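You operate a simulated robot arm through the tools that you are given. There is no shell and no other tool.

Carry out the task below with a simulated two-armed robot. There is one attempt and no reset: what you move stays moved.

TASK
Lay the matching gasket in the white rail and roll both rails' gaskets flat.
Fine: on the blue bench; the brown rail's gasket already lies in it; use the roller and put it back. Set down upright: blue roller.

It is judged by the outcome, as a careful person would: the job done as asked, and still so three seconds after it is handed in. It fails if anything else is knocked over, pushed out of place, dropped, spilled or broken.

THE ROBOT
Two 7-joint arms with two-finger grippers on one trunk that stands fixed in place. Base frame: the origin is at the foot of the trunk, x ahead of it, y to its left, z up. Readings come in mm, degrees, newtons and seconds.
The left shoulder is at [64, 175, 1127], the right one opposite. With the tool pointing down near the work surface each hand reaches from about 260 to 860 mm from the base axis, measured 20 degrees to its own side. Payload 2.94 kg a hand.
Tool frame (each hand has its own): the origin (TCP) lies between the finger pads and is the grasp point; the fingertips stand 30 mm ahead of it; z points along the fingers, y is the line along which they close. The gripper opens to 138 mm. The gripper's body begins 109 mm behind the TCP.
Orientation is told as [roll, pitch, yaw] about the base's x, y, z axes, in that order, counted from this pose: with the fingers straight down and closing along the base's y, the tool's x points along the base's -x, its y along +y and its z along -z.

THE INTERFACE
- The arms move only by the tool jog_arm. It takes "left_rows", "right_rows" or both (then of equal length, played together; a hand with none holds still); each is a list of rows, each an object (a shift or turn left out is 0, a gripper value left out holds the last) with "travel": the shift along the base's x, y, z in mm, a list of three; "delta_rot": the turn, a rotation vector about the base's x, y, z in degrees, a list of three; "claw": the finger opening in mm, from 0 to 138. In form: [{"travel": [dx, dy, dz], "delta_rot": [ax, ay, az], "claw": claw}, ...]. A call has 1 to 20 rows; each row shifts and turns the commanded pose from where the row before left it. A row lasts 0.2 s, in which the tool goes at most 50 mm and 8.6 degrees; a call with a longer step from one row to the next is refused whole, and so is a gripper value outside its range. A pose out of reach is approached as far as the arm can. The call stops where the force on the tool passes 40 N (or 10 N more than at its start, if that is more) or the arm is blocked; 0.2 s more then pass. Each finger halts on what it meets, pressing with about 21 N; the grip force reading is that of the motor and also rises with nothing between the fingers. The clock runs only during rows and for 0.2 s after the last one: add rows that do not move to give the fingers time. It gives the time, the measured TCP pose, the force on the tool (base axes), the opening and the grip force at its end, in the units of the frame above (readings bear some noise), with the torque about the TCP (base axes, N m) and any sound that the robot's microphone picked up.
- Cameras (640 x 400 px; columns grow to the right, rows downward): "scene" is now at [137.4, 61.9, 1615.7]; the picture's right is [0.69, -0.72, 0.00], its down [-0.46, -0.45, -0.77] and it looks along [0.55, 0.53, -0.64] (base axes); focal length 344 px, centre (320, 200). "left" rides on the left gripper at [71, -19, -146] in its tool frame; the picture's right is [0.26, 0.96, 0.00], its down [-0.85, 0.23, -0.48] and it looks along [-0.46, 0.12, 0.88] (tool axes); focal length 280 px, centre (320, 200). "right" rides on the right gripper at [71, 19, -146] in its tool frame; the picture's right is [-0.26, 0.97, 0.00], its down [-0.85, -0.23, -0.48] and it looks along [-0.46, -0.12, 0.88] (tool axes); focal length 280 px, centre (320, 200).
- camera(camera): a new picture of that camera. No time passes.
- slide_trunk(by): slides the trunk up (or, below 0, down) by that many mm; the arms and the scene camera ride with it, the base frame stays. It gives what a move gives, with no picture.
- aim_head(pan, tilt): turns the head with the scene camera to pan (to the left, within 120 degrees either way) and tilt (down, from -29 to 69), counted from straight ahead of the robot. It gives what a move gives.
- point_at(camera, pixels): for up to 12 pixels [column, row] of the newest picture of that camera ("zoom" is the newest enlarged one), the place [x, y, z] in the base frame of the surface seen there, good to about 2 mm. No time passes.
- enlarge(camera, box): a new picture of the part [left, top, right, bottom] of that camera's present view, enlarged. No time passes.
- sign_off(): hands the job in; it is judged then, once.

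Open the grippers and draw the arms clear of the work before you hand the job in, unless the task says otherwise.

The tools are called after "Emit:" as a command line: name --argument value ..., lists and objects as JSON in quotes. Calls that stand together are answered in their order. jog_arm: Moves the arms, as the interface text tells. Its arguments: {"type":"object","properties":{"left_rows":{"type":"array","items":{"type":"object","properties":{"travel":{"type":"array","items":{"type":"number"}},"delta_rot":{"type":"array","items":{"type":"number"}},"claw":{"type":"number"}}}},"right_rows":{"type":"array","items":{"type":"object","properties":{"travel":{"type":"array","items":{"type":"number"}},"delta_rot":{"type":"array","items":{"type":"number"}},"claw":{"type":"number"}}}}},"required":[]} The other tools are called the same way: slide_trunk (by) slides the trunk up or down; aim_head (pan, tilt) turns the head that bears the scene camera; camera (camera) takes a picture; point_at (camera, pixels) gives the place of the surface under pixels of a picture; enlarge (camera, box) takes an enlarged picture of a part of a camera's view; sign_off () hands the job in.

At the start:

```text
time: 0.0
left_position: [455.8, 493.9, 1204.5]
left_tcp_rot: [0.0, 0.0, 0.0]
left_wrist_force: [0.5, -0.7, 0.4]
left_torque: [-0.01, 0.0, 0.0]
left_grip_width: 138.1
left_grasp_force: 0.2
right_position: [424.3, 83.6, 1244.5]
right_tcp_rot: [0.1, 0.1, 0.1]
right_wrist_force: [0.1, -0.9, 0.0]
right_torque: [0.01, 0.0, 0.02]
right_grip_width: 137.9
right_grasp_force: 0.1
trunk travel left (down, up): [-300.0, 434.0]
head pan, tilt: [44.0, 39.9]
```

scene: 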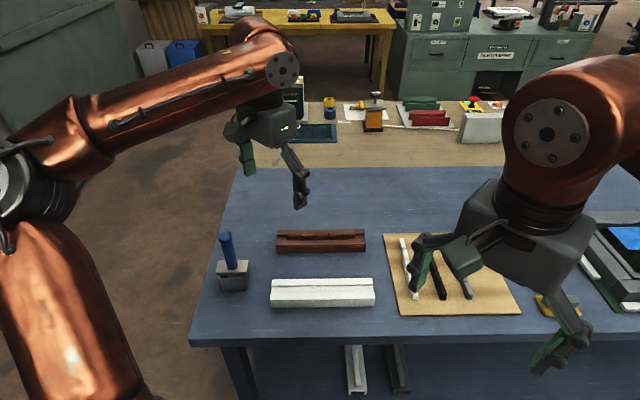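
right: 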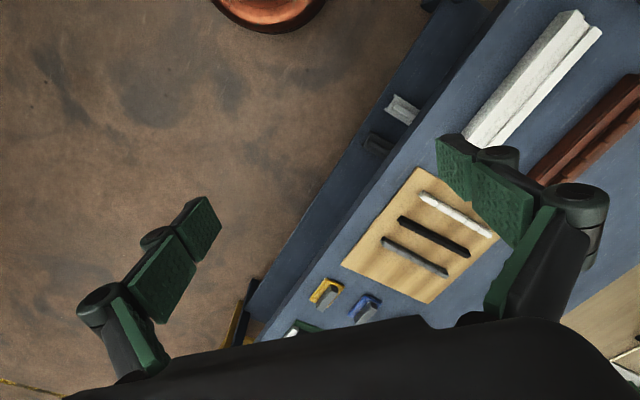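
left: 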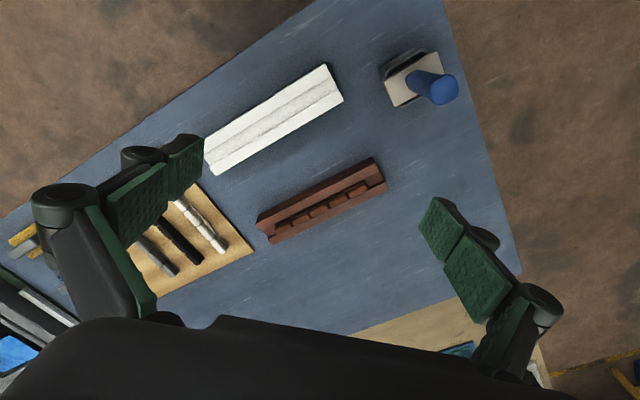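

The pictures show the roller (blue handle, scene ~[230,260]), brown rail [320,240], white rail [322,292] and a tan board with three gaskets (white, black, grey). I'll enlarge the views to see details.

Emit:
enlarge --camera "scene" --box '[200, 200, 400, 325]'

Emit:
enlarge --camera "left" --box '[120, 30, 480, 290]'

Emit:
enlarge --camera "right" --box '[320, 0, 640, 340]'

```text
3.20 times, centred on (300, 262) of scene
```

zoom: 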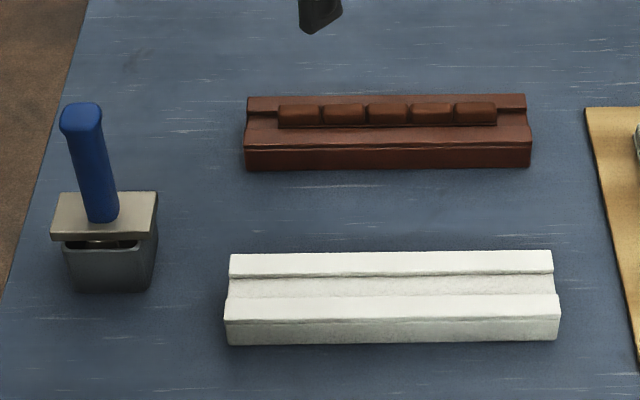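

```text
1.54 times, centred on (300, 160) of left
```

zoom: 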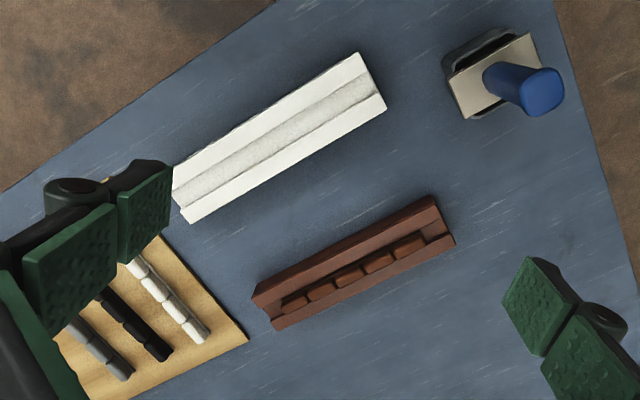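

```text
1.18 times, centred on (480, 170) of right
```

zoom: 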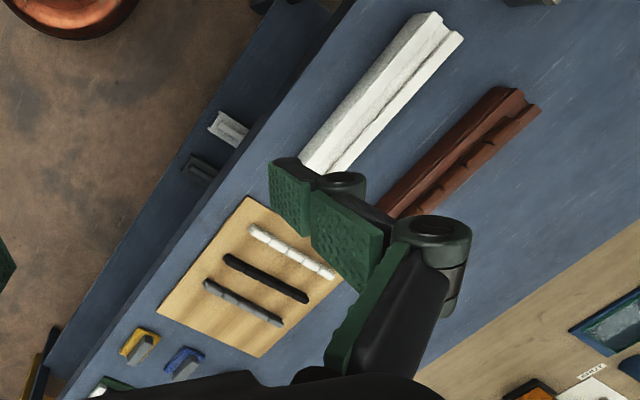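

I'll measure the roller, the rails and the board with points from the enlarged scene views.

Emit:
enlarge --camera "scene" --box '[200, 200, 400, 325]'

Emit:
point_at --camera "zoom" --pixels '[[232, 256], [552, 252], [228, 315], [558, 310], [390, 262], [390, 285], [390, 303], [390, 330], [235, 290], [550, 285], [300, 365], [20, 300]]'

Emit:
point_at --camera "zoom" --pixels '[[250, 100], [524, 98], [247, 143], [528, 143], [390, 105], [390, 118], [390, 135], [390, 145], [390, 160], [282, 108], [493, 105], [430, 110]]'

Emit:
point_at --camera "zoom" --pixels '[[80, 110], [62, 112], [98, 112], [85, 160], [100, 215], [55, 230], [140, 230], [65, 195], [155, 195], [100, 240], [100, 270], [110, 285]]'

```text
3.20 times, centred on (300, 262) of scene
```

zoom: 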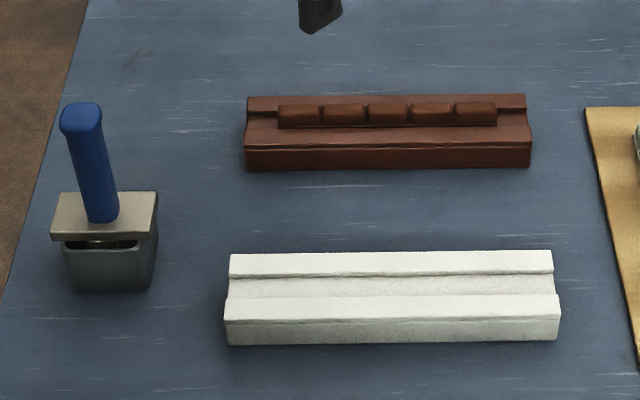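

```text
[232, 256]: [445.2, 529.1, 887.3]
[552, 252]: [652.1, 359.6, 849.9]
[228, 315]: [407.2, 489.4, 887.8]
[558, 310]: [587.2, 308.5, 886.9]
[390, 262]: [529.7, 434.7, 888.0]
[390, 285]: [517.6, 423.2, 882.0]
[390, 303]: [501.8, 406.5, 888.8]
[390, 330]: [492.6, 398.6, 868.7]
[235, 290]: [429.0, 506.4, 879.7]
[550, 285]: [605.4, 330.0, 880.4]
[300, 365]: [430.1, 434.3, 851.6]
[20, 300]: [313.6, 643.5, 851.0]
```

```text
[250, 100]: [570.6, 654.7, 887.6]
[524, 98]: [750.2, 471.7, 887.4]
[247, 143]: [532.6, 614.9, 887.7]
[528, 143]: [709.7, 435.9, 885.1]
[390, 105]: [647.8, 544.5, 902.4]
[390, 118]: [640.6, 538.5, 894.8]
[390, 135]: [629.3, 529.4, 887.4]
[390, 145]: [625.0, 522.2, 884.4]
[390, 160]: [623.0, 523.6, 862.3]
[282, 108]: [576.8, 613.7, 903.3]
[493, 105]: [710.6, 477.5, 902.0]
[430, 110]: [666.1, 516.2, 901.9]
```

```text
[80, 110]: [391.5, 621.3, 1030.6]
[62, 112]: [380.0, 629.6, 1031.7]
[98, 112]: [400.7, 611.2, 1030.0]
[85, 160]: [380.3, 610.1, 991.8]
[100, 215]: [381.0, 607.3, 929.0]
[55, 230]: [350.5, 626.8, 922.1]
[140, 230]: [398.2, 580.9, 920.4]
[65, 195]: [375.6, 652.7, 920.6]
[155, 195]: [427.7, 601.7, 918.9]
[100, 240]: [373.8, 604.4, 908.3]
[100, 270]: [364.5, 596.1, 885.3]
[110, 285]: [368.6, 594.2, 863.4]
```

Now I measure the gaskets on the board from the right camera.

Emit:
enlarge --camera "right" --box '[330, 150, 510, 310]'

Emit:
enlarge --camera "left" --box '[190, 50, 400, 250]'

```text
2.50 times, centred on (420, 230) of right
```

zoom: 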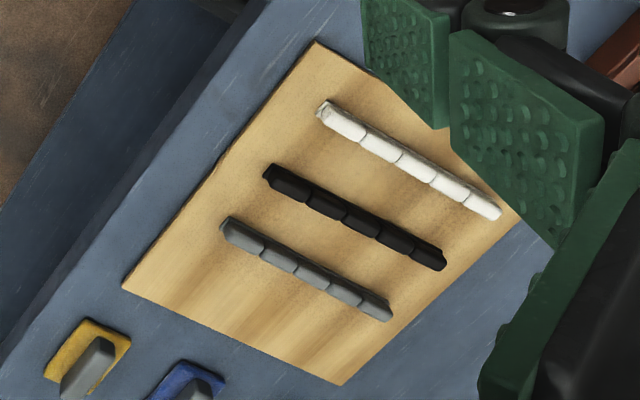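

```text
2.00 times, centred on (295, 150) of left
```

zoom: 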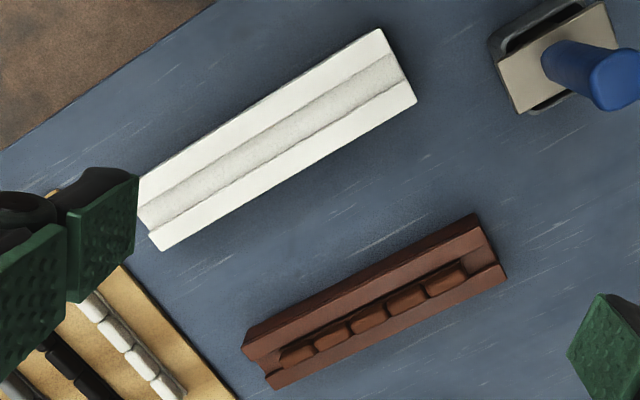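

I'll read the gasket positions off the enlarged right view after re-taking it.

Emit:
enlarge --camera "right" --box '[330, 150, 510, 310]'

Emit:
point_at --camera "zoom" --pixels '[[325, 112], [495, 212], [412, 160], [272, 175], [440, 262], [355, 217], [228, 227], [385, 312], [310, 270], [315, 45], [125, 285], [340, 382]]'

Emit:
point_at --camera "zoom" --pixels '[[100, 355], [190, 385], [350, 128], [400, 157], [90, 330], [180, 370], [420, 140], [400, 185], [340, 170], [260, 340], [30, 290], [470, 260]]'

```text
2.50 times, centred on (420, 230) of right
```

zoom: 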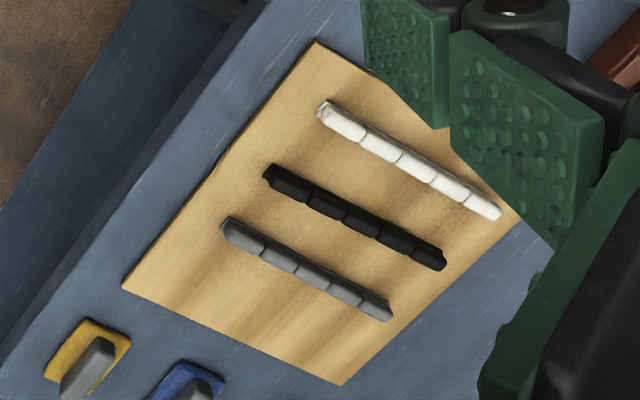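

```text
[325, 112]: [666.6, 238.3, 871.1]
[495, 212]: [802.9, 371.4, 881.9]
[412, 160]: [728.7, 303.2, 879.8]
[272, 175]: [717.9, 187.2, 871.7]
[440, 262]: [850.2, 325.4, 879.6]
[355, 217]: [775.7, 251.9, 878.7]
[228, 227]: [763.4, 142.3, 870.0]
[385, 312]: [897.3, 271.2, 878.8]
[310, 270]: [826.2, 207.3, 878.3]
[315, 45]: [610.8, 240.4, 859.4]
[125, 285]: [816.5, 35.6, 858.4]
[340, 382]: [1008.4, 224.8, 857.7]
```

```text
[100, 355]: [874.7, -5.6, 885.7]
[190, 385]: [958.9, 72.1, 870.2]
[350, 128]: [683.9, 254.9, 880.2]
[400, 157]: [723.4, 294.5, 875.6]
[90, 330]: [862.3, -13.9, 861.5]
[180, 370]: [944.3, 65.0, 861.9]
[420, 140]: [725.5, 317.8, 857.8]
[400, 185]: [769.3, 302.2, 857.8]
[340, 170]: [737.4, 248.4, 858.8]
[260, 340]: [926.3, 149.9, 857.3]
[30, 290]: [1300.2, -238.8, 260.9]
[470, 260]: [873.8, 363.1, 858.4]
```

The white gasket lies on the board around (735,305), running along the (1,1) direction, while the rails run along (1,-1). I'll move the right arm aside at height so the scene camera sees the board clearly.

Emit:
jog_arm --right_rows '[{"travel": [0, -50, 0]}, {"travel": [0, -50, 0]}, {"travel": [0, -50, 0]}, {"travel": [0, -50, 0]}, {"travel": [0, -50, 0]}, {"travel": [0, -50, 0]}, {"travel": [0, -50, 0]}]'

Emit:
camera --camera "scene"

Emit:
enlarge --camera "scene" --box '[370, 200, 570, 325]'

Emit:
enlarge --camera "scene" --box '[300, 320, 428, 400]'

```text
time: 1.6
left_position: [454.7, 492.1, 1204.5]
left_tcp_rot: [0.3, -0.1, -0.1]
left_wrist_force: [0.2, -0.1, 1.0]
left_torque: [0.06, 0.0, 0.02]
left_grip_width: 138.1
left_grasp_force: 0.0
right_position: [423.1, -269.7, 1245.4]
right_tcp_rot: [0.2, 0.0, 0.3]
right_wrist_force: [-0.1, -0.5, 0.3]
right_torque: [0.03, -0.01, -0.02]
right_grip_width: 138.1
right_grasp_force: 0.0
trunk travel left (down, up): [-300.0, 434.0]
head pan, tilt: [44.0, 39.9]
```

```text
taken
```

scene: 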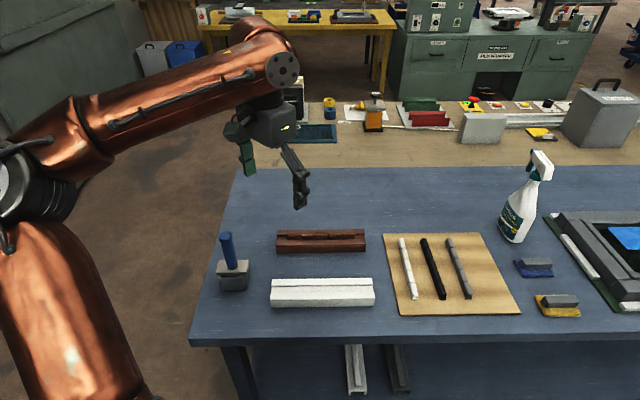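

```text
3.20 times, centred on (470, 262) of scene
```

zoom: 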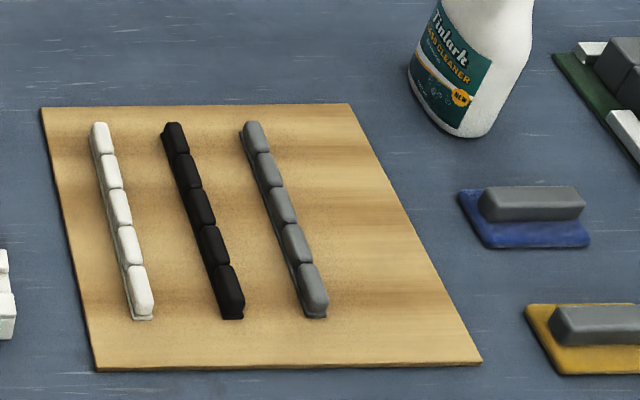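

```text
5.00 times, centred on (364, 360) of scene
```

zoom: 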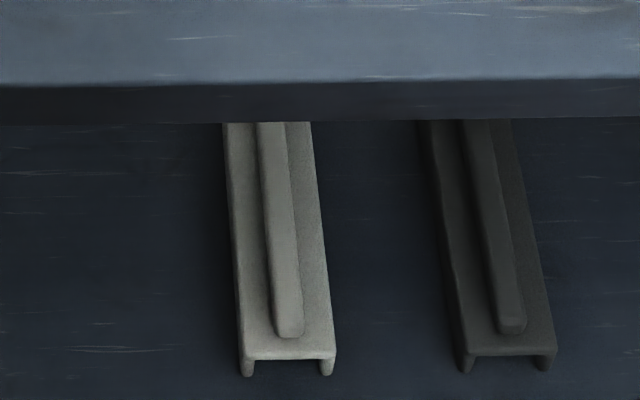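

The matching gasket is the white one; it lies leftmost on the board, with no obstacles beside it. I'll bring the left hand over it with the fingers turned to close across the gasket, and look closer.

Emit:
jog_arm --left_rows '[{"travel": [25.7, -30, -17.1], "delta_rot": [0, 0, 5]}, {"travel": [25.7, -30, -17.1], "delta_rot": [0, 0, 5]}, {"travel": [25.7, -30, -17.1], "delta_rot": [0, 0, 5]}, {"travel": [25.7, -30, -17.1], "delta_rot": [0, 0, 5]}, {"travel": [25.7, -30, -17.1], "delta_rot": [0, 0, 5]}, {"travel": [25.7, -30, -17.1], "delta_rot": [0, 0, 5]}, {"travel": [25.7, -30, -17.1], "delta_rot": [0, 0, 5]}, {"travel": [25.7, -30, -17.1], "delta_rot": [0, 0, 5]}, {"travel": [25.7, -30, -17.1], "delta_rot": [0, 0, 5]}, {"travel": [0, 0, 0]}]'

Emit:
camera --camera "left"

Emit:
camera --camera "scene"

```text
time: 3.8
left_position: [613.0, 295.5, 1083.2]
left_tcp_rot: [0.0, 0.1, 37.6]
left_wrist_force: [-0.5, 0.2, 0.4]
left_torque: [0.03, -0.01, 0.02]
left_grip_width: 138.3
left_grasp_force: 0.0
left hand out of reach, approached as far as the arm can: row 7, 8, 9
right_position: [424.3, -268.9, 1243.6]
right_tcp_rot: [0.1, 0.1, 0.1]
right_wrist_force: [1.2, -0.4, 0.5]
right_torque: [0.03, -0.04, 0.03]
right_grip_width: 138.0
right_grasp_force: 0.0
trunk travel left (down, up): [-300.0, 434.0]
head pan, tilt: [44.0, 39.9]
```

```text
taken
```

left: 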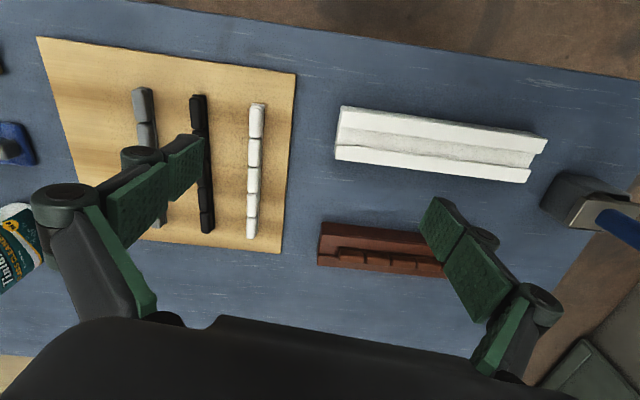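

```text
taken
```

scene: 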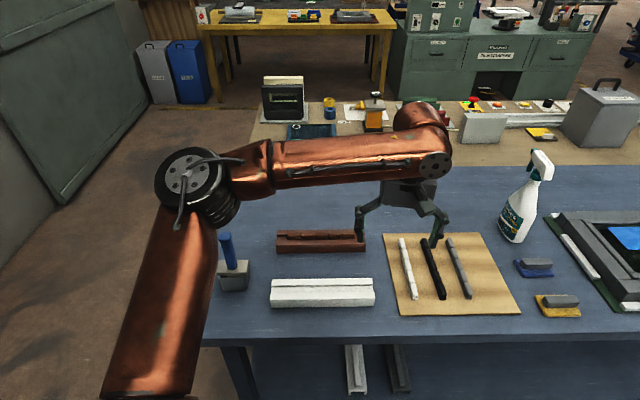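

The left hand stopped short at (613,295,1083) with yaw 37.6. I'll probe whether a lower pose with less yaw gets reachable, with a small move.

Emit:
jog_arm --left_rows '[{"travel": [0, 0, -40]}, {"travel": [0, 0, 0]}]'

```text
time: 4.4
left_position: [612.5, 294.6, 1041.9]
left_tcp_rot: [-0.1, -0.1, 37.6]
left_wrist_force: [0.1, 0.5, 0.0]
left_torque: [-0.04, -0.06, -0.05]
left_grip_width: 137.9
left_grasp_force: 0.1
right_position: [425.7, -269.0, 1244.9]
right_tcp_rot: [0.0, 0.1, 0.1]
right_wrist_force: [-0.4, 0.9, 0.0]
right_torque: [-0.04, -0.02, 0.01]
right_grip_width: 138.1
right_grasp_force: 0.1
trunk travel left (down, up): [-300.0, 434.0]
head pan, tilt: [44.0, 39.9]
```

It resumed from the reached pose. Now I'll try moving forward toward the gasket while going down a little.

Emit:
jog_arm --left_rows '[{"travel": [20, -10, -20]}, {"travel": [20, -10, -20]}, {"travel": [20, -10, 0]}, {"travel": [0, 0, 0]}]'

```text
time: 5.4
left_position: [618.7, 294.4, 1003.9]
left_tcp_rot: [-0.1, 0.0, 37.5]
left_wrist_force: [0.4, 0.0, 0.1]
left_torque: [0.0, -0.01, -0.02]
left_grip_width: 138.1
left_grasp_force: 0.0
left hand out of reach, approached as far as the arm can: row 1, 2, 3
right_position: [425.5, -267.6, 1243.6]
right_tcp_rot: [0.1, 0.1, 0.1]
right_wrist_force: [-0.9, -0.2, -0.9]
right_torque: [0.0, -0.03, 0.02]
right_grip_width: 138.0
right_grasp_force: 0.1
trunk travel left (down, up): [-300.0, 434.0]
head pan, tilt: [44.0, 39.9]
```

Still limited. I'll test whether the yaw is the limiting thing by undoing some of it while moving forward.

Emit:
jog_arm --left_rows '[{"travel": [10, 0, 0], "delta_rot": [0, 0, -8]}, {"travel": [10, 0, 0], "delta_rot": [0, 0, -8]}, {"travel": [10, 0, 0], "delta_rot": [0, 0, -8]}, {"travel": [0, 0, 0]}]'

```text
time: 6.4
left_position: [625.6, 307.8, 1007.0]
left_tcp_rot: [-0.1, -0.2, 13.4]
left_wrist_force: [-0.6, -0.3, -0.3]
left_torque: [0.01, -0.02, -0.03]
left_grip_width: 138.2
left_grasp_force: 0.0
left hand out of reach, approached as far as the arm can: row 1, 2, 3
right_position: [424.1, -268.8, 1242.7]
right_tcp_rot: [0.1, 0.0, 0.1]
right_wrist_force: [0.0, 0.3, -0.2]
right_torque: [-0.05, -0.04, 0.06]
right_grip_width: 137.9
right_grasp_force: 0.0
trunk travel left (down, up): [-300.0, 434.0]
head pan, tilt: [44.0, 39.9]
```

Let me look at the arm's current shape in the scene view to see what limits it.

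Emit:
camera --camera "scene"

Emit:
camera --camera "left"

```text
taken
```

scene: 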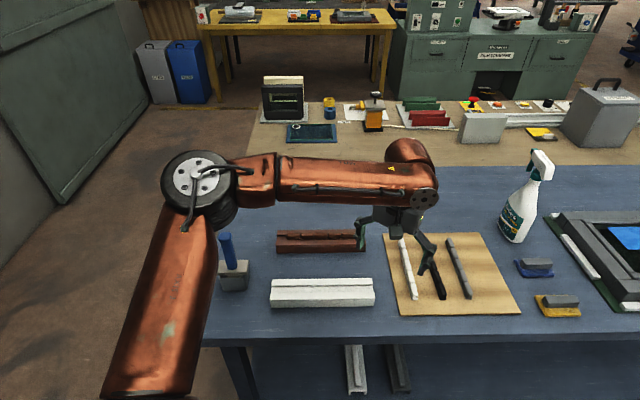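

```text
taken
```

left: 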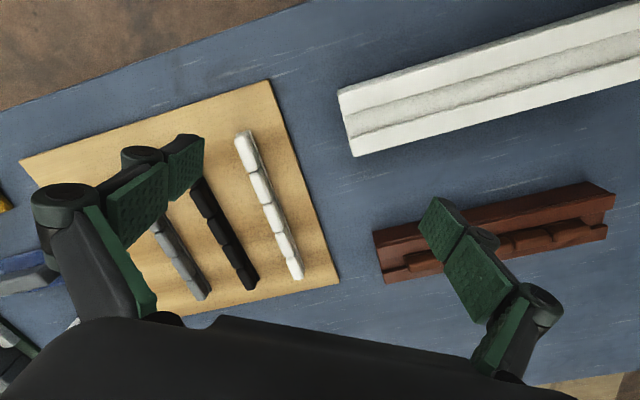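

I'll locate the elbow and wrist with point readings to understand the arm's geometry.

Emit:
point_at --camera "scene" --pixels '[[195, 180], [185, 300], [150, 380], [255, 180], [340, 180], [410, 150], [425, 200], [400, 222], [205, 230]]'

```text
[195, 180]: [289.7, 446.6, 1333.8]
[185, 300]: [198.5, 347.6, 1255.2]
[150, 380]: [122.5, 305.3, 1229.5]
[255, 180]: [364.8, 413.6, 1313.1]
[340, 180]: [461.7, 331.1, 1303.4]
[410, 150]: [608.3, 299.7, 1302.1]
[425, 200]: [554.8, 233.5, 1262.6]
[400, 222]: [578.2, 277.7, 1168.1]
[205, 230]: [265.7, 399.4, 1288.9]
```

The elbow is bent about 105°, so it isn't a pure length limit. I'll test going lower and then forward at this yaw.

Emit:
jog_arm --left_rows '[{"travel": [0, 0, -40]}, {"travel": [20, 0, 0]}, {"travel": [20, 0, 0]}, {"travel": [0, 0, 0]}]'

```text
time: 7.4
left_position: [629.5, 324.2, 971.4]
left_tcp_rot: [-0.1, -0.1, 13.6]
left_wrist_force: [0.0, 1.0, -0.5]
left_torque: [0.01, 0.03, -0.01]
left_grip_width: 138.0
left_grasp_force: 0.0
left hand out of reach, approached as far as the arm can: row 1, 2, 3
right_position: [424.0, -268.5, 1242.7]
right_tcp_rot: [0.1, 0.1, 0.1]
right_wrist_force: [-0.3, 0.1, 0.5]
right_torque: [0.01, -0.02, 0.0]
right_grip_width: 138.0
right_grasp_force: 0.1
trunk travel left (down, up): [-300.0, 434.0]
head pan, tilt: [44.0, 39.9]
```

I'll retreat a bit, set yaw back to 0, and extend straight forward to see if a different configuration reaches further.

Emit:
jog_arm --left_rows '[{"travel": [-30, -10, 20], "delta_rot": [0, 0, -4.5]}, {"travel": [-40, -10, 20], "delta_rot": [0, 0, -4.5]}, {"travel": [-40, -10, 20], "delta_rot": [0, 0, -4.5]}, {"travel": [-40, -10, 10]}, {"travel": [0, 0, 0]}]'

Emit:
jog_arm --left_rows '[{"travel": [30, 0, 0]}, {"travel": [30, 0, 0]}, {"travel": [30, 0, 0]}, {"travel": [30, 0, 0]}, {"travel": [30, 0, 0]}, {"travel": [30, 0, 0]}, {"travel": [30, 0, 0]}, {"travel": [0, 0, 0]}]'

Emit:
camera --camera "scene"

```text
time: 8.6
left_position: [477.3, 284.3, 1041.7]
left_tcp_rot: [0.0, 0.1, 0.1]
left_wrist_force: [0.7, 0.6, -0.8]
left_torque: [-0.04, 0.03, -0.03]
left_grip_width: 137.8
left_grasp_force: 0.0
right_position: [425.1, -269.4, 1243.4]
right_tcp_rot: [0.1, 0.2, 0.1]
right_wrist_force: [0.1, 0.3, -0.9]
right_torque: [-0.01, 0.04, 0.04]
right_grip_width: 137.9
right_grasp_force: 0.0
trunk travel left (down, up): [-300.0, 434.0]
head pan, tilt: [44.0, 39.9]
```

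```text
time: 10.4
left_position: [626.3, 308.4, 1039.4]
left_tcp_rot: [-0.1, -0.1, 0.1]
left_wrist_force: [-1.1, -0.2, 0.3]
left_torque: [-0.03, -0.04, -0.01]
left_grip_width: 137.8
left_grasp_force: 0.0
left hand out of reach, approached as far as the arm can: row 5, 6, 7
right_position: [424.4, -269.2, 1244.3]
right_tcp_rot: [0.1, 0.2, 0.1]
right_wrist_force: [-0.8, -0.2, -0.7]
right_torque: [0.02, 0.02, 0.0]
right_grip_width: 138.2
right_grasp_force: 0.1
trunk travel left (down, up): [-300.0, 434.0]
head pan, tilt: [44.0, 39.9]
```

```text
taken
```

scene: 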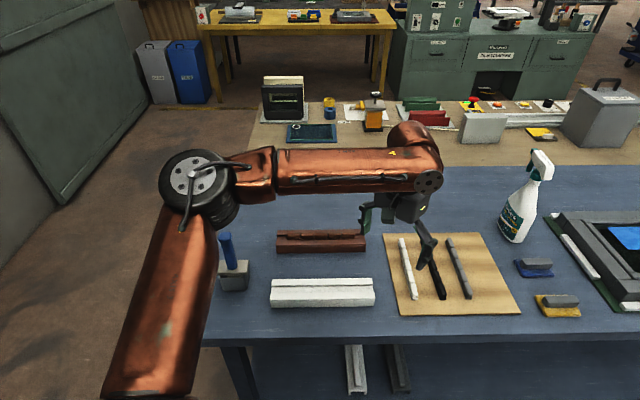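

The upper arm seems to hold the elbow out; raising the trunk so the shoulder is higher relative to the hand may free the reach. I'll slide the trunk up 150 mm and re-test at the same hand height.

Emit:
slide_trunk --by 150

Emit:
jog_arm --left_rows '[{"travel": [0, 0, -40]}, {"travel": [0, 0, -40]}, {"travel": [0, 0, -40]}, {"travel": [0, 0, -30]}, {"travel": [20, 0, 0]}, {"travel": [20, 0, 0]}, {"travel": [20, 0, 0]}, {"travel": [20, 0, 0]}, {"travel": [0, 0, 0]}]'

```text
time: 12.2
left_position: [601.4, 309.4, 1239.5]
left_tcp_rot: [-0.1, -4.9, 0.1]
left_wrist_force: [-0.3, 0.1, 0.3]
left_torque: [0.02, 0.02, 0.04]
left_grip_width: 137.9
left_grasp_force: 0.1
right_position: [423.9, -267.9, 1393.2]
right_tcp_rot: [-0.1, -0.1, 0.0]
right_wrist_force: [0.3, 0.0, 0.5]
right_torque: [0.0, 0.0, -0.03]
right_grip_width: 138.2
right_grasp_force: 0.2
trunk travel left (down, up): [-450.0, 284.0]
head pan, tilt: [44.0, 39.9]
```

```text
time: 14.2
left_position: [606.8, 343.0, 1110.4]
left_tcp_rot: [-0.1, -5.1, 0.1]
left_wrist_force: [0.1, 0.5, 0.1]
left_torque: [0.02, 0.0, 0.0]
left_grip_width: 138.0
left_grasp_force: 0.1
left hand out of reach, approached as far as the arm can: row 3, 4, 5, 6, 7, 8
right_position: [423.0, -266.8, 1394.2]
right_tcp_rot: [0.1, 0.0, 0.1]
right_wrist_force: [0.1, -0.6, -0.5]
right_torque: [-0.02, -0.01, -0.01]
right_grip_width: 137.9
right_grasp_force: 0.0
trunk travel left (down, up): [-450.0, 284.0]
head pan, tilt: [44.0, 39.9]
```

The hand tilted 5° during the slide, which is odd. I'll look at the scene before doing anything else.

Emit:
camera --camera "scene"

Emit:
camera --camera "left"

Emit:
camera --camera "right"

```text
taken
```

scene: 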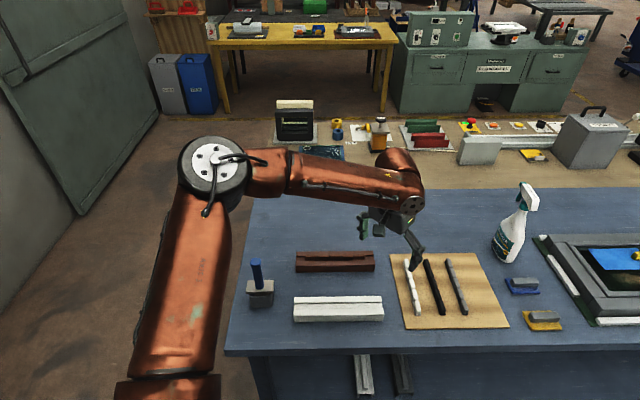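

```text
taken
```

left: 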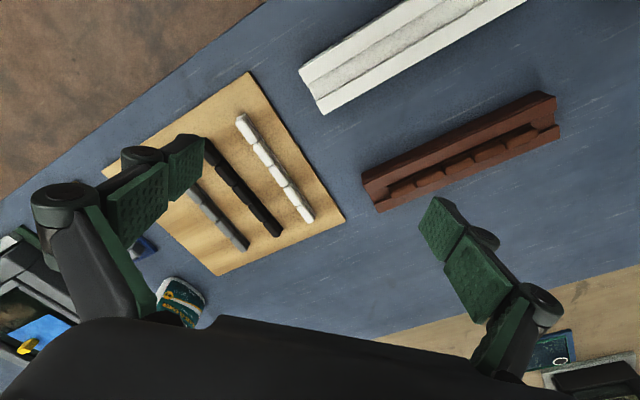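

```text
taken
```

right: 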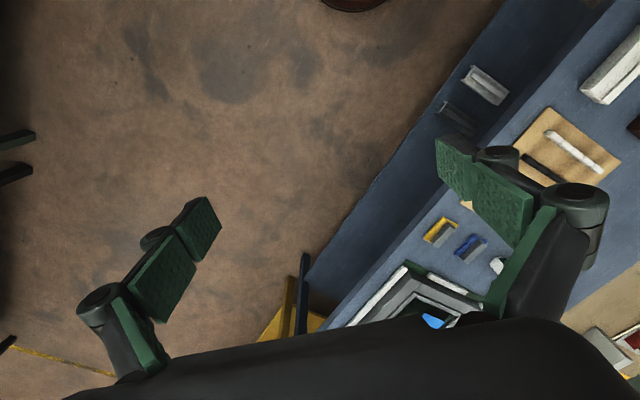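

I'll locate the elbow and wrist now.

Emit:
point_at --camera "scene" --pixels '[[212, 165], [200, 250], [180, 350], [160, 390], [270, 175], [340, 175], [400, 170], [410, 203], [390, 220]]'

```text
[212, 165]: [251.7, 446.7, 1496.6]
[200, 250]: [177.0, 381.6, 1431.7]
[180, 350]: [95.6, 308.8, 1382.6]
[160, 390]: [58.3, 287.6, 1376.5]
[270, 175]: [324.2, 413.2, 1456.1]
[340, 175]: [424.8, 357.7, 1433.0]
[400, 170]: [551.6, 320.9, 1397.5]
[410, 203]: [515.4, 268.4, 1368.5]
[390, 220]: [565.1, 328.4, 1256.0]
```

The measured poses fit a sphere of about 580 mm around the shoulder, so I'll retreat the left hand, straighten its tilt, and put the trunk back before trying the other options.

Emit:
jog_arm --left_rows '[{"travel": [-40, 0, 20], "delta_rot": [0, 2.5, 0]}, {"travel": [-40, 0, 20], "delta_rot": [0, 2.6, 0]}, {"travel": [-40, 0, 20]}, {"travel": [0, 0, 0]}]'

Emit:
slide_trunk --by -150

```text
time: 15.2
left_position: [486.3, 342.2, 1170.1]
left_tcp_rot: [-0.1, 0.2, 0.1]
left_wrist_force: [-1.2, 0.4, -0.5]
left_torque: [0.03, 0.04, -0.04]
left_grip_width: 138.4
left_grasp_force: 0.1
right_position: [425.7, -268.0, 1393.2]
right_tcp_rot: [0.1, 0.2, 0.1]
right_wrist_force: [-0.2, -0.7, -0.3]
right_torque: [0.01, 0.08, -0.01]
right_grip_width: 138.0
right_grasp_force: 0.1
trunk travel left (down, up): [-450.0, 284.0]
head pan, tilt: [44.0, 39.9]
```

```text
time: 16.9
left_position: [487.5, 341.8, 1020.6]
left_tcp_rot: [-0.1, 0.1, 0.1]
left_wrist_force: [0.0, 1.1, 0.1]
left_torque: [0.0, -0.03, -0.08]
left_grip_width: 137.7
left_grasp_force: 0.0
right_position: [422.4, -267.5, 1245.0]
right_tcp_rot: [0.1, -0.1, 0.0]
right_wrist_force: [0.0, -0.7, -0.2]
right_torque: [-0.02, -0.03, 0.0]
right_grip_width: 138.0
right_grasp_force: 0.1
trunk travel left (down, up): [-300.0, 434.0]
head pan, tilt: [44.0, 39.9]
```

To see whether this limit is general, I'll test the right arm's forward reach over the free floor area in front of the bench.

Emit:
jog_arm --right_rows '[{"travel": [20, 0, -40]}, {"travel": [20, 0, -40]}, {"travel": [20, 0, -40]}, {"travel": [30, 0, -30]}, {"travel": [30, 0, -30]}, {"travel": [30, 0, 0]}, {"travel": [30, 0, 0]}, {"travel": [30, 0, 0]}, {"travel": [30, 0, 0]}, {"travel": [30, 0, 0]}, {"travel": [30, 0, 0]}, {"travel": [0, 0, 0]}]'

Emit:
camera --camera "right"

```text
time: 19.5
left_position: [487.2, 341.6, 1020.7]
left_tcp_rot: [-0.1, 0.1, 0.0]
left_wrist_force: [-0.3, -0.8, -0.2]
left_torque: [0.02, 0.0, 0.0]
left_grip_width: 138.1
left_grasp_force: 0.0
right_position: [724.3, -267.0, 1065.3]
right_tcp_rot: [0.1, 0.0, 0.2]
right_wrist_force: [-0.2, 0.0, 0.3]
right_torque: [0.01, -0.05, 0.01]
right_grip_width: 138.1
right_grasp_force: 0.0
trunk travel left (down, up): [-300.0, 434.0]
head pan, tilt: [44.0, 39.9]
```

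```text
taken
```

right: 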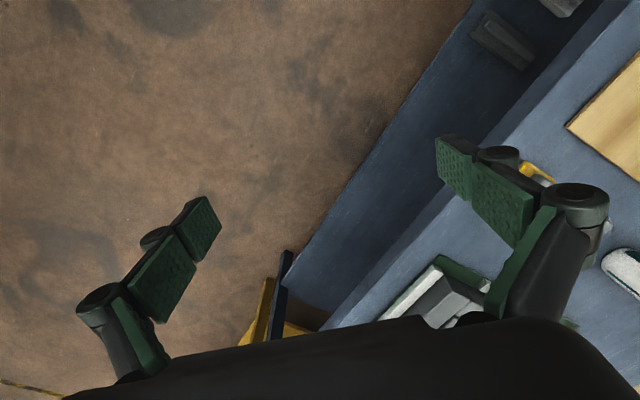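

The right arm reaches much further (724,-267), so the left arm is in some awkward configuration. I'll pan the head to view both arms' shapes.

Emit:
aim_head --pan -10 --tilt 45

Emit:
camera --camera "scene"

Emit:
aim_head --pan 40 --tilt 60

Emit:
camera --camera "scene"

```text
time: 20.7
left_position: [487.6, 342.0, 1020.9]
left_tcp_rot: [-0.1, 0.2, 0.0]
left_wrist_force: [0.0, 0.2, 1.0]
left_torque: [0.01, -0.04, 0.0]
left_grip_width: 138.1
left_grasp_force: 0.0
right_position: [725.1, -266.5, 1065.1]
right_tcp_rot: [0.0, 0.2, 0.1]
right_wrist_force: [0.9, -0.9, -0.3]
right_torque: [-0.03, -0.01, -0.01]
right_grip_width: 137.9
right_grasp_force: 0.1
trunk travel left (down, up): [-300.0, 434.0]
head pan, tilt: [-10.0, 45.0]
```

```text
taken
```

scene: 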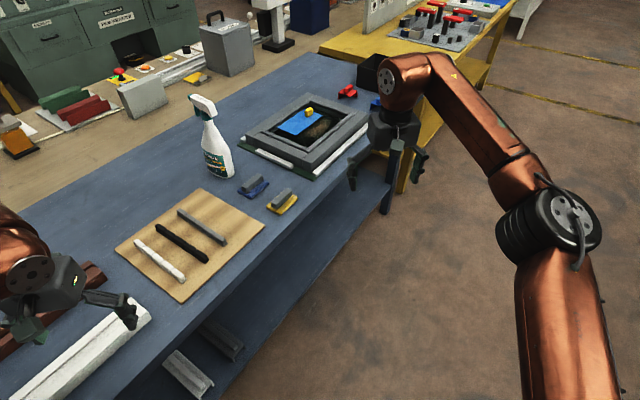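

```text
time: 21.9
left_position: [488.8, 341.8, 1021.0]
left_tcp_rot: [0.0, 0.1, 0.0]
left_wrist_force: [0.2, 0.1, -0.1]
left_torque: [0.03, -0.02, -0.01]
left_grip_width: 137.7
left_grasp_force: 0.1
right_position: [725.9, -268.1, 1063.5]
right_tcp_rot: [0.0, 0.1, 0.0]
right_wrist_force: [-0.1, -0.4, -0.8]
right_torque: [-0.01, 0.03, 0.01]
right_grip_width: 138.1
right_grasp_force: 0.1
trunk travel left (down, up): [-300.0, 434.0]
head pan, tilt: [40.0, 60.0]
```

```text
taken
```

scene: 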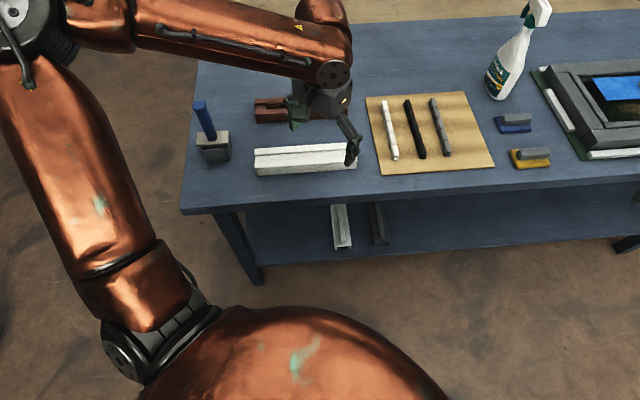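

Both arms look like mirror images. I'll try the mirrored path with the left arm: go up to (424,269,1245) and then forward-down as the right arm did.

Emit:
jog_arm --left_rows '[{"travel": [-13, -15, 45]}, {"travel": [-13, -15, 45]}, {"travel": [-13, -15, 45]}, {"travel": [-13, -14, 45]}, {"travel": [-12, -14, 45]}, {"travel": [0, 0, 0]}, {"travel": [20, 0, -40]}, {"travel": [20, 0, -40]}, {"travel": [20, 0, -40]}, {"travel": [30, 0, -30]}, {"travel": [30, 0, -30]}, {"travel": [30, 0, 0]}, {"travel": [30, 0, 0]}, {"travel": [30, 0, 0]}, {"travel": [30, 0, 0]}, {"travel": [30, 0, 0]}, {"travel": [30, 0, 0]}, {"travel": [0, 0, 0]}]'

```text
time: 25.7
left_position: [622.0, 311.1, 1084.3]
left_tcp_rot: [-0.1, 0.1, -0.1]
left_wrist_force: [0.3, -0.4, 0.5]
left_torque: [0.01, -0.01, -0.01]
left_grip_width: 138.1
left_grasp_force: 0.0
left hand out of reach, approached as far as the arm can: row 13, 14, 15, 16, 17
right_position: [725.2, -266.8, 1063.6]
right_tcp_rot: [0.0, 0.1, 0.0]
right_wrist_force: [0.2, 0.0, 0.5]
right_torque: [-0.01, 0.04, 0.01]
right_grip_width: 138.1
right_grasp_force: 0.0
trunk travel left (down, up): [-300.0, 434.0]
head pan, tilt: [40.0, 60.0]
```

Same limit for the left arm, with the hand drifting to +y. I'll test its reach toward the brown rail instead, to map the limit (staying high, z≈1080).

Emit:
jog_arm --left_rows '[{"travel": [-30, 30, 0]}, {"travel": [-20, 40, 0]}, {"travel": [-10, 40, 0]}, {"travel": [0, 40, 0]}, {"travel": [30, 30, 0]}, {"travel": [30, 30, 0]}, {"travel": [30, 30, 0]}, {"travel": [0, 0, 0]}]'

Emit:
camera --camera "scene"

```text
time: 27.5
left_position: [651.8, 549.1, 1085.3]
left_tcp_rot: [0.0, 0.2, 0.0]
left_wrist_force: [0.9, -0.4, 0.2]
left_torque: [0.08, -0.04, 0.02]
left_grip_width: 138.0
left_grasp_force: 0.1
right_position: [724.0, -266.8, 1064.1]
right_tcp_rot: [0.0, 0.1, 0.1]
right_wrist_force: [-0.1, 0.0, 0.4]
right_torque: [0.03, -0.05, 0.02]
right_grip_width: 137.8
right_grasp_force: 0.1
trunk travel left (down, up): [-300.0, 434.0]
head pan, tilt: [40.0, 60.0]
```

```text
taken
```

scene: 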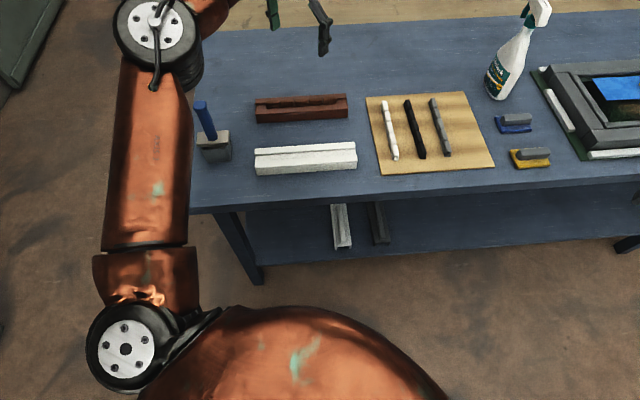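

The left arm reaches (652,549) fine, so the limit depends on direction. From this extended shape I'll try sweeping toward the gasket (735,305) at height.

Emit:
jog_arm --left_rows '[{"travel": [20, -35, 0]}, {"travel": [20, -35, 0]}, {"travel": [15, -35, 0]}, {"travel": [10, -35, 0]}, {"travel": [10, -35, 0]}, {"travel": [5, -35, 0]}, {"travel": [0, -30, 0]}, {"travel": [0, 0, 0]}]'

Emit:
camera --camera "scene"

```text
time: 29.3
left_position: [633.3, 326.4, 1070.4]
left_tcp_rot: [-0.1, 0.0, 0.0]
left_wrist_force: [0.2, -0.8, -0.5]
left_torque: [0.02, 0.04, -0.02]
left_grip_width: 137.9
left_grasp_force: 0.2
left hand out of reach, approached as far as the arm can: row 1, 2, 3, 4, 5, 6, 7
right_position: [725.2, -266.4, 1063.8]
right_tcp_rot: [-0.1, 0.0, 0.1]
right_wrist_force: [-0.3, -0.9, 0.2]
right_torque: [0.0, 0.0, -0.01]
right_grip_width: 138.1
right_grasp_force: 0.1
trunk travel left (down, up): [-300.0, 434.0]
head pan, tilt: [40.0, 60.0]
```

```text
taken
```

scene: 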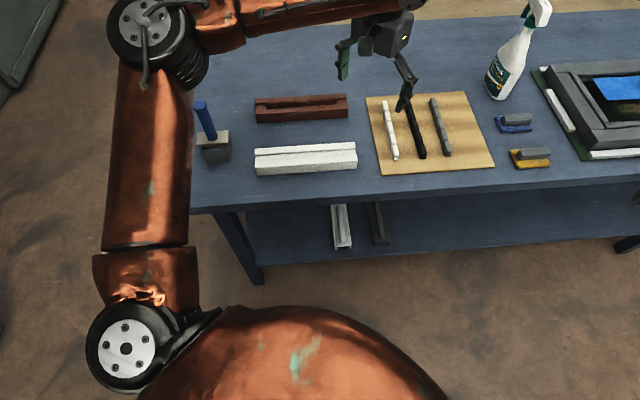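

The left upper arm seems stuck at a shoulder limit. I'll measure the right arm's elbow placement for comparison.

Emit:
aim_head --pan -20 --tilt 50

Emit:
camera --camera "scene"

Emit:
point_at --camera "scene" --pixels '[[500, 150], [495, 180], [510, 260], [530, 350], [430, 100], [360, 60], [330, 30], [560, 380]]'

Emit:
aim_head --pan 20 --tilt 50

Emit:
camera --camera "scene"

```text
time: 30.6
left_position: [633.6, 326.1, 1070.0]
left_tcp_rot: [-0.1, -0.1, 0.0]
left_wrist_force: [0.8, 0.1, 0.4]
left_torque: [-0.02, 0.01, -0.02]
left_grip_width: 138.2
left_grasp_force: 0.0
right_position: [725.6, -267.4, 1063.3]
right_tcp_rot: [-0.1, 0.2, 0.1]
right_wrist_force: [0.2, 0.6, -0.7]
right_torque: [0.01, -0.03, -0.01]
right_grip_width: 138.1
right_grasp_force: 0.1
trunk travel left (down, up): [-300.0, 434.0]
head pan, tilt: [-20.0, 50.0]
```

```text
taken
```

scene: 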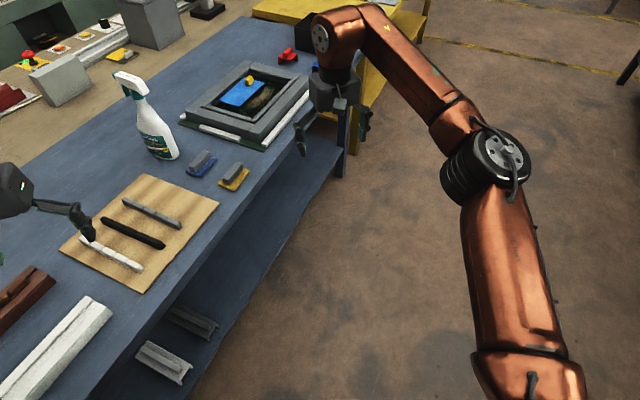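

```text
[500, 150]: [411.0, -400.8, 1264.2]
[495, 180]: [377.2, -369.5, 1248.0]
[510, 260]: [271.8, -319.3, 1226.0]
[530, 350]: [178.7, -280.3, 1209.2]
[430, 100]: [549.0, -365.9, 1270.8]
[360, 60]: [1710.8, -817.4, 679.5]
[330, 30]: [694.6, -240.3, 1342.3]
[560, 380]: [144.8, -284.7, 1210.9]
```

```text
time: 31.7
left_position: [633.1, 326.9, 1069.0]
left_tcp_rot: [-0.2, -0.1, 0.0]
left_wrist_force: [0.4, 0.5, -0.1]
left_torque: [-0.06, 0.02, 0.04]
left_grip_width: 137.9
left_grasp_force: 0.2
right_position: [725.2, -265.7, 1063.2]
right_tcp_rot: [0.0, 0.1, 0.0]
right_wrist_force: [1.0, -0.1, 0.0]
right_torque: [-0.01, -0.01, -0.01]
right_grip_width: 138.0
right_grasp_force: 0.1
trunk travel left (down, up): [-300.0, 434.0]
head pan, tilt: [20.0, 50.0]
```

```text
taken
```

scene: 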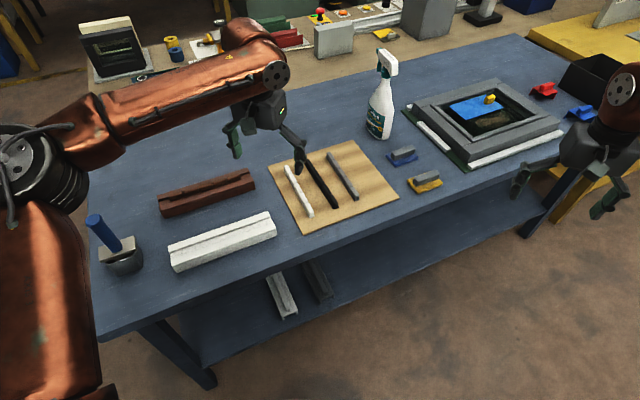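

I'll view the right shoulder with a mirrored head pose, to compare it with the left shoulder seen earlier.

Emit:
aim_head --pan -40 --tilt 60

Emit:
camera --camera "scene"

Emit:
aim_head --pan 40 --tilt 60

Emit:
camera --camera "scene"

```text
time: 33.0
left_position: [633.2, 327.3, 1070.8]
left_tcp_rot: [-0.2, -0.2, 0.0]
left_wrist_force: [0.3, -0.2, 0.7]
left_torque: [0.02, -0.02, 0.02]
left_grip_width: 137.9
left_grasp_force: 0.1
right_position: [725.1, -266.4, 1063.3]
right_tcp_rot: [0.1, 0.0, 0.1]
right_wrist_force: [-0.7, 0.0, 0.7]
right_torque: [0.03, 0.04, 0.0]
right_grip_width: 138.0
right_grasp_force: 0.0
trunk travel left (down, up): [-300.0, 434.0]
head pan, tilt: [-40.0, 60.0]
```

```text
taken
```

scene: 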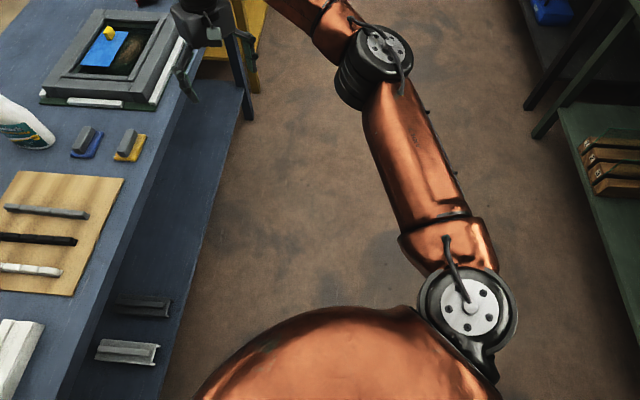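

```text
time: 34.5
left_position: [633.2, 326.5, 1071.1]
left_tcp_rot: [-0.2, -0.2, 0.0]
left_wrist_force: [0.4, 0.3, 0.0]
left_torque: [0.03, 0.02, 0.0]
left_grip_width: 138.2
left_grasp_force: 0.1
right_position: [725.0, -266.9, 1064.0]
right_tcp_rot: [0.0, 0.2, 0.1]
right_wrist_force: [-0.1, 0.4, -0.5]
right_torque: [0.01, 0.02, -0.01]
right_grip_width: 138.0
right_grasp_force: 0.2
trunk travel left (down, up): [-300.0, 434.0]
head pan, tilt: [40.0, 60.0]
```

```text
taken
```

scene: 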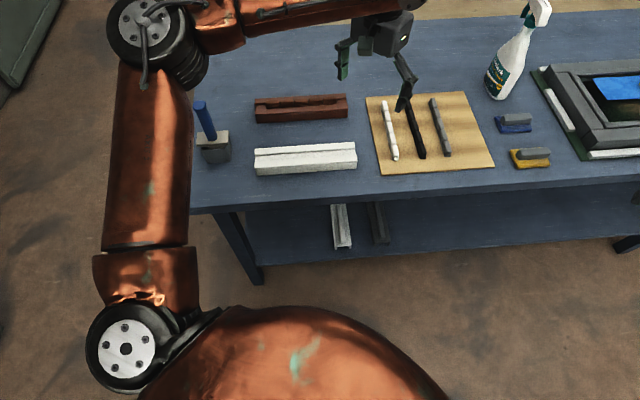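

The left shoulder shows its plain cap where the right one shows its cabled cap, so the left arm seems to be in a flipped shoulder branch that limits its reach. I'll retreat the hand, raise the trunk, and try to bring the elbow straight out to the side and back to flip it.

Emit:
jog_arm --left_rows '[{"travel": [-35, 20, 20]}, {"travel": [-35, 20, 20]}, {"travel": [-35, 20, 20]}, {"travel": [-35, 15, 20]}, {"travel": [0, 0, 0]}]'

Emit:
slide_trunk --by 250

Emit:
aim_head --pan 70 --tilt 50

Emit:
camera --camera "scene"

```text
time: 35.7
left_position: [494.7, 401.5, 1147.5]
left_tcp_rot: [-0.1, 0.3, 0.0]
left_wrist_force: [0.7, 0.1, 0.1]
left_torque: [0.02, 0.06, 0.02]
left_grip_width: 138.2
left_grasp_force: 0.0
right_position: [725.8, -267.6, 1063.2]
right_tcp_rot: [0.0, 0.3, 0.2]
right_wrist_force: [1.1, -0.8, 0.1]
right_torque: [0.02, 0.06, 0.01]
right_grip_width: 137.9
right_grasp_force: 0.1
trunk travel left (down, up): [-300.0, 434.0]
head pan, tilt: [40.0, 60.0]
```

```text
time: 38.3
left_position: [493.3, 400.5, 1398.3]
left_tcp_rot: [-0.1, 0.0, 0.1]
left_wrist_force: [0.1, 0.2, -0.8]
left_torque: [0.01, 0.01, 0.02]
left_grip_width: 137.6
left_grasp_force: 0.1
right_position: [723.9, -266.7, 1314.0]
right_tcp_rot: [0.1, 0.2, 0.1]
right_wrist_force: [-0.1, 0.0, -0.4]
right_torque: [0.0, -0.03, -0.01]
right_grip_width: 138.1
right_grasp_force: 0.2
trunk travel left (down, up): [-550.0, 184.0]
head pan, tilt: [40.0, 60.0]
```

```text
time: 39.2
left_position: [492.4, 401.0, 1399.2]
left_tcp_rot: [-0.1, 0.1, -0.1]
left_wrist_force: [0.0, -0.8, 0.6]
left_torque: [-0.02, 0.01, -0.01]
left_grip_width: 137.9
left_grasp_force: 0.0
right_position: [723.5, -267.4, 1313.7]
right_tcp_rot: [0.0, 0.1, 0.1]
right_wrist_force: [-1.0, -0.5, 0.7]
right_torque: [-0.03, -0.01, -0.01]
right_grip_width: 138.1
right_grasp_force: 0.0
trunk travel left (down, up): [-550.0, 184.0]
head pan, tilt: [70.0, 50.0]
```

```text
taken
```

scene: 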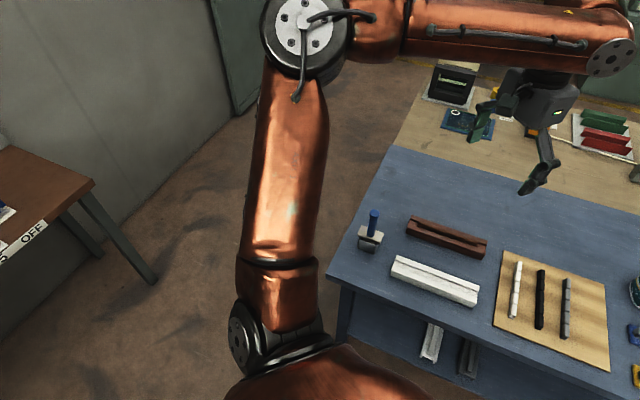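

The shoulder's limit looks like its first joint turned the wrong way around. I'll measure the free space on the left (side table, bench corner) before swinging the elbow down through there.

Emit:
point_at --camera "scene" --pixels '[[90, 185], [20, 160], [330, 280], [350, 300], [395, 150], [240, 100], [150, 270], [300, 50], [285, 200], [280, 290], [240, 335], [470, 20]]'

```text
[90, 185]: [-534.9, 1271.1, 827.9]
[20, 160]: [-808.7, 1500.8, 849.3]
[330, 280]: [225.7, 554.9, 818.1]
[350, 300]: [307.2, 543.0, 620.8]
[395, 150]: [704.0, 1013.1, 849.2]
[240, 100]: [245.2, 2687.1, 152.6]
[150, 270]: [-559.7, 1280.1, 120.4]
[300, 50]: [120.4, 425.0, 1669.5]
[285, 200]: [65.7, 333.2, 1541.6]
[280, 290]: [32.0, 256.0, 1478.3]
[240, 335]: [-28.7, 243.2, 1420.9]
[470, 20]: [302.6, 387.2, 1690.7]
```

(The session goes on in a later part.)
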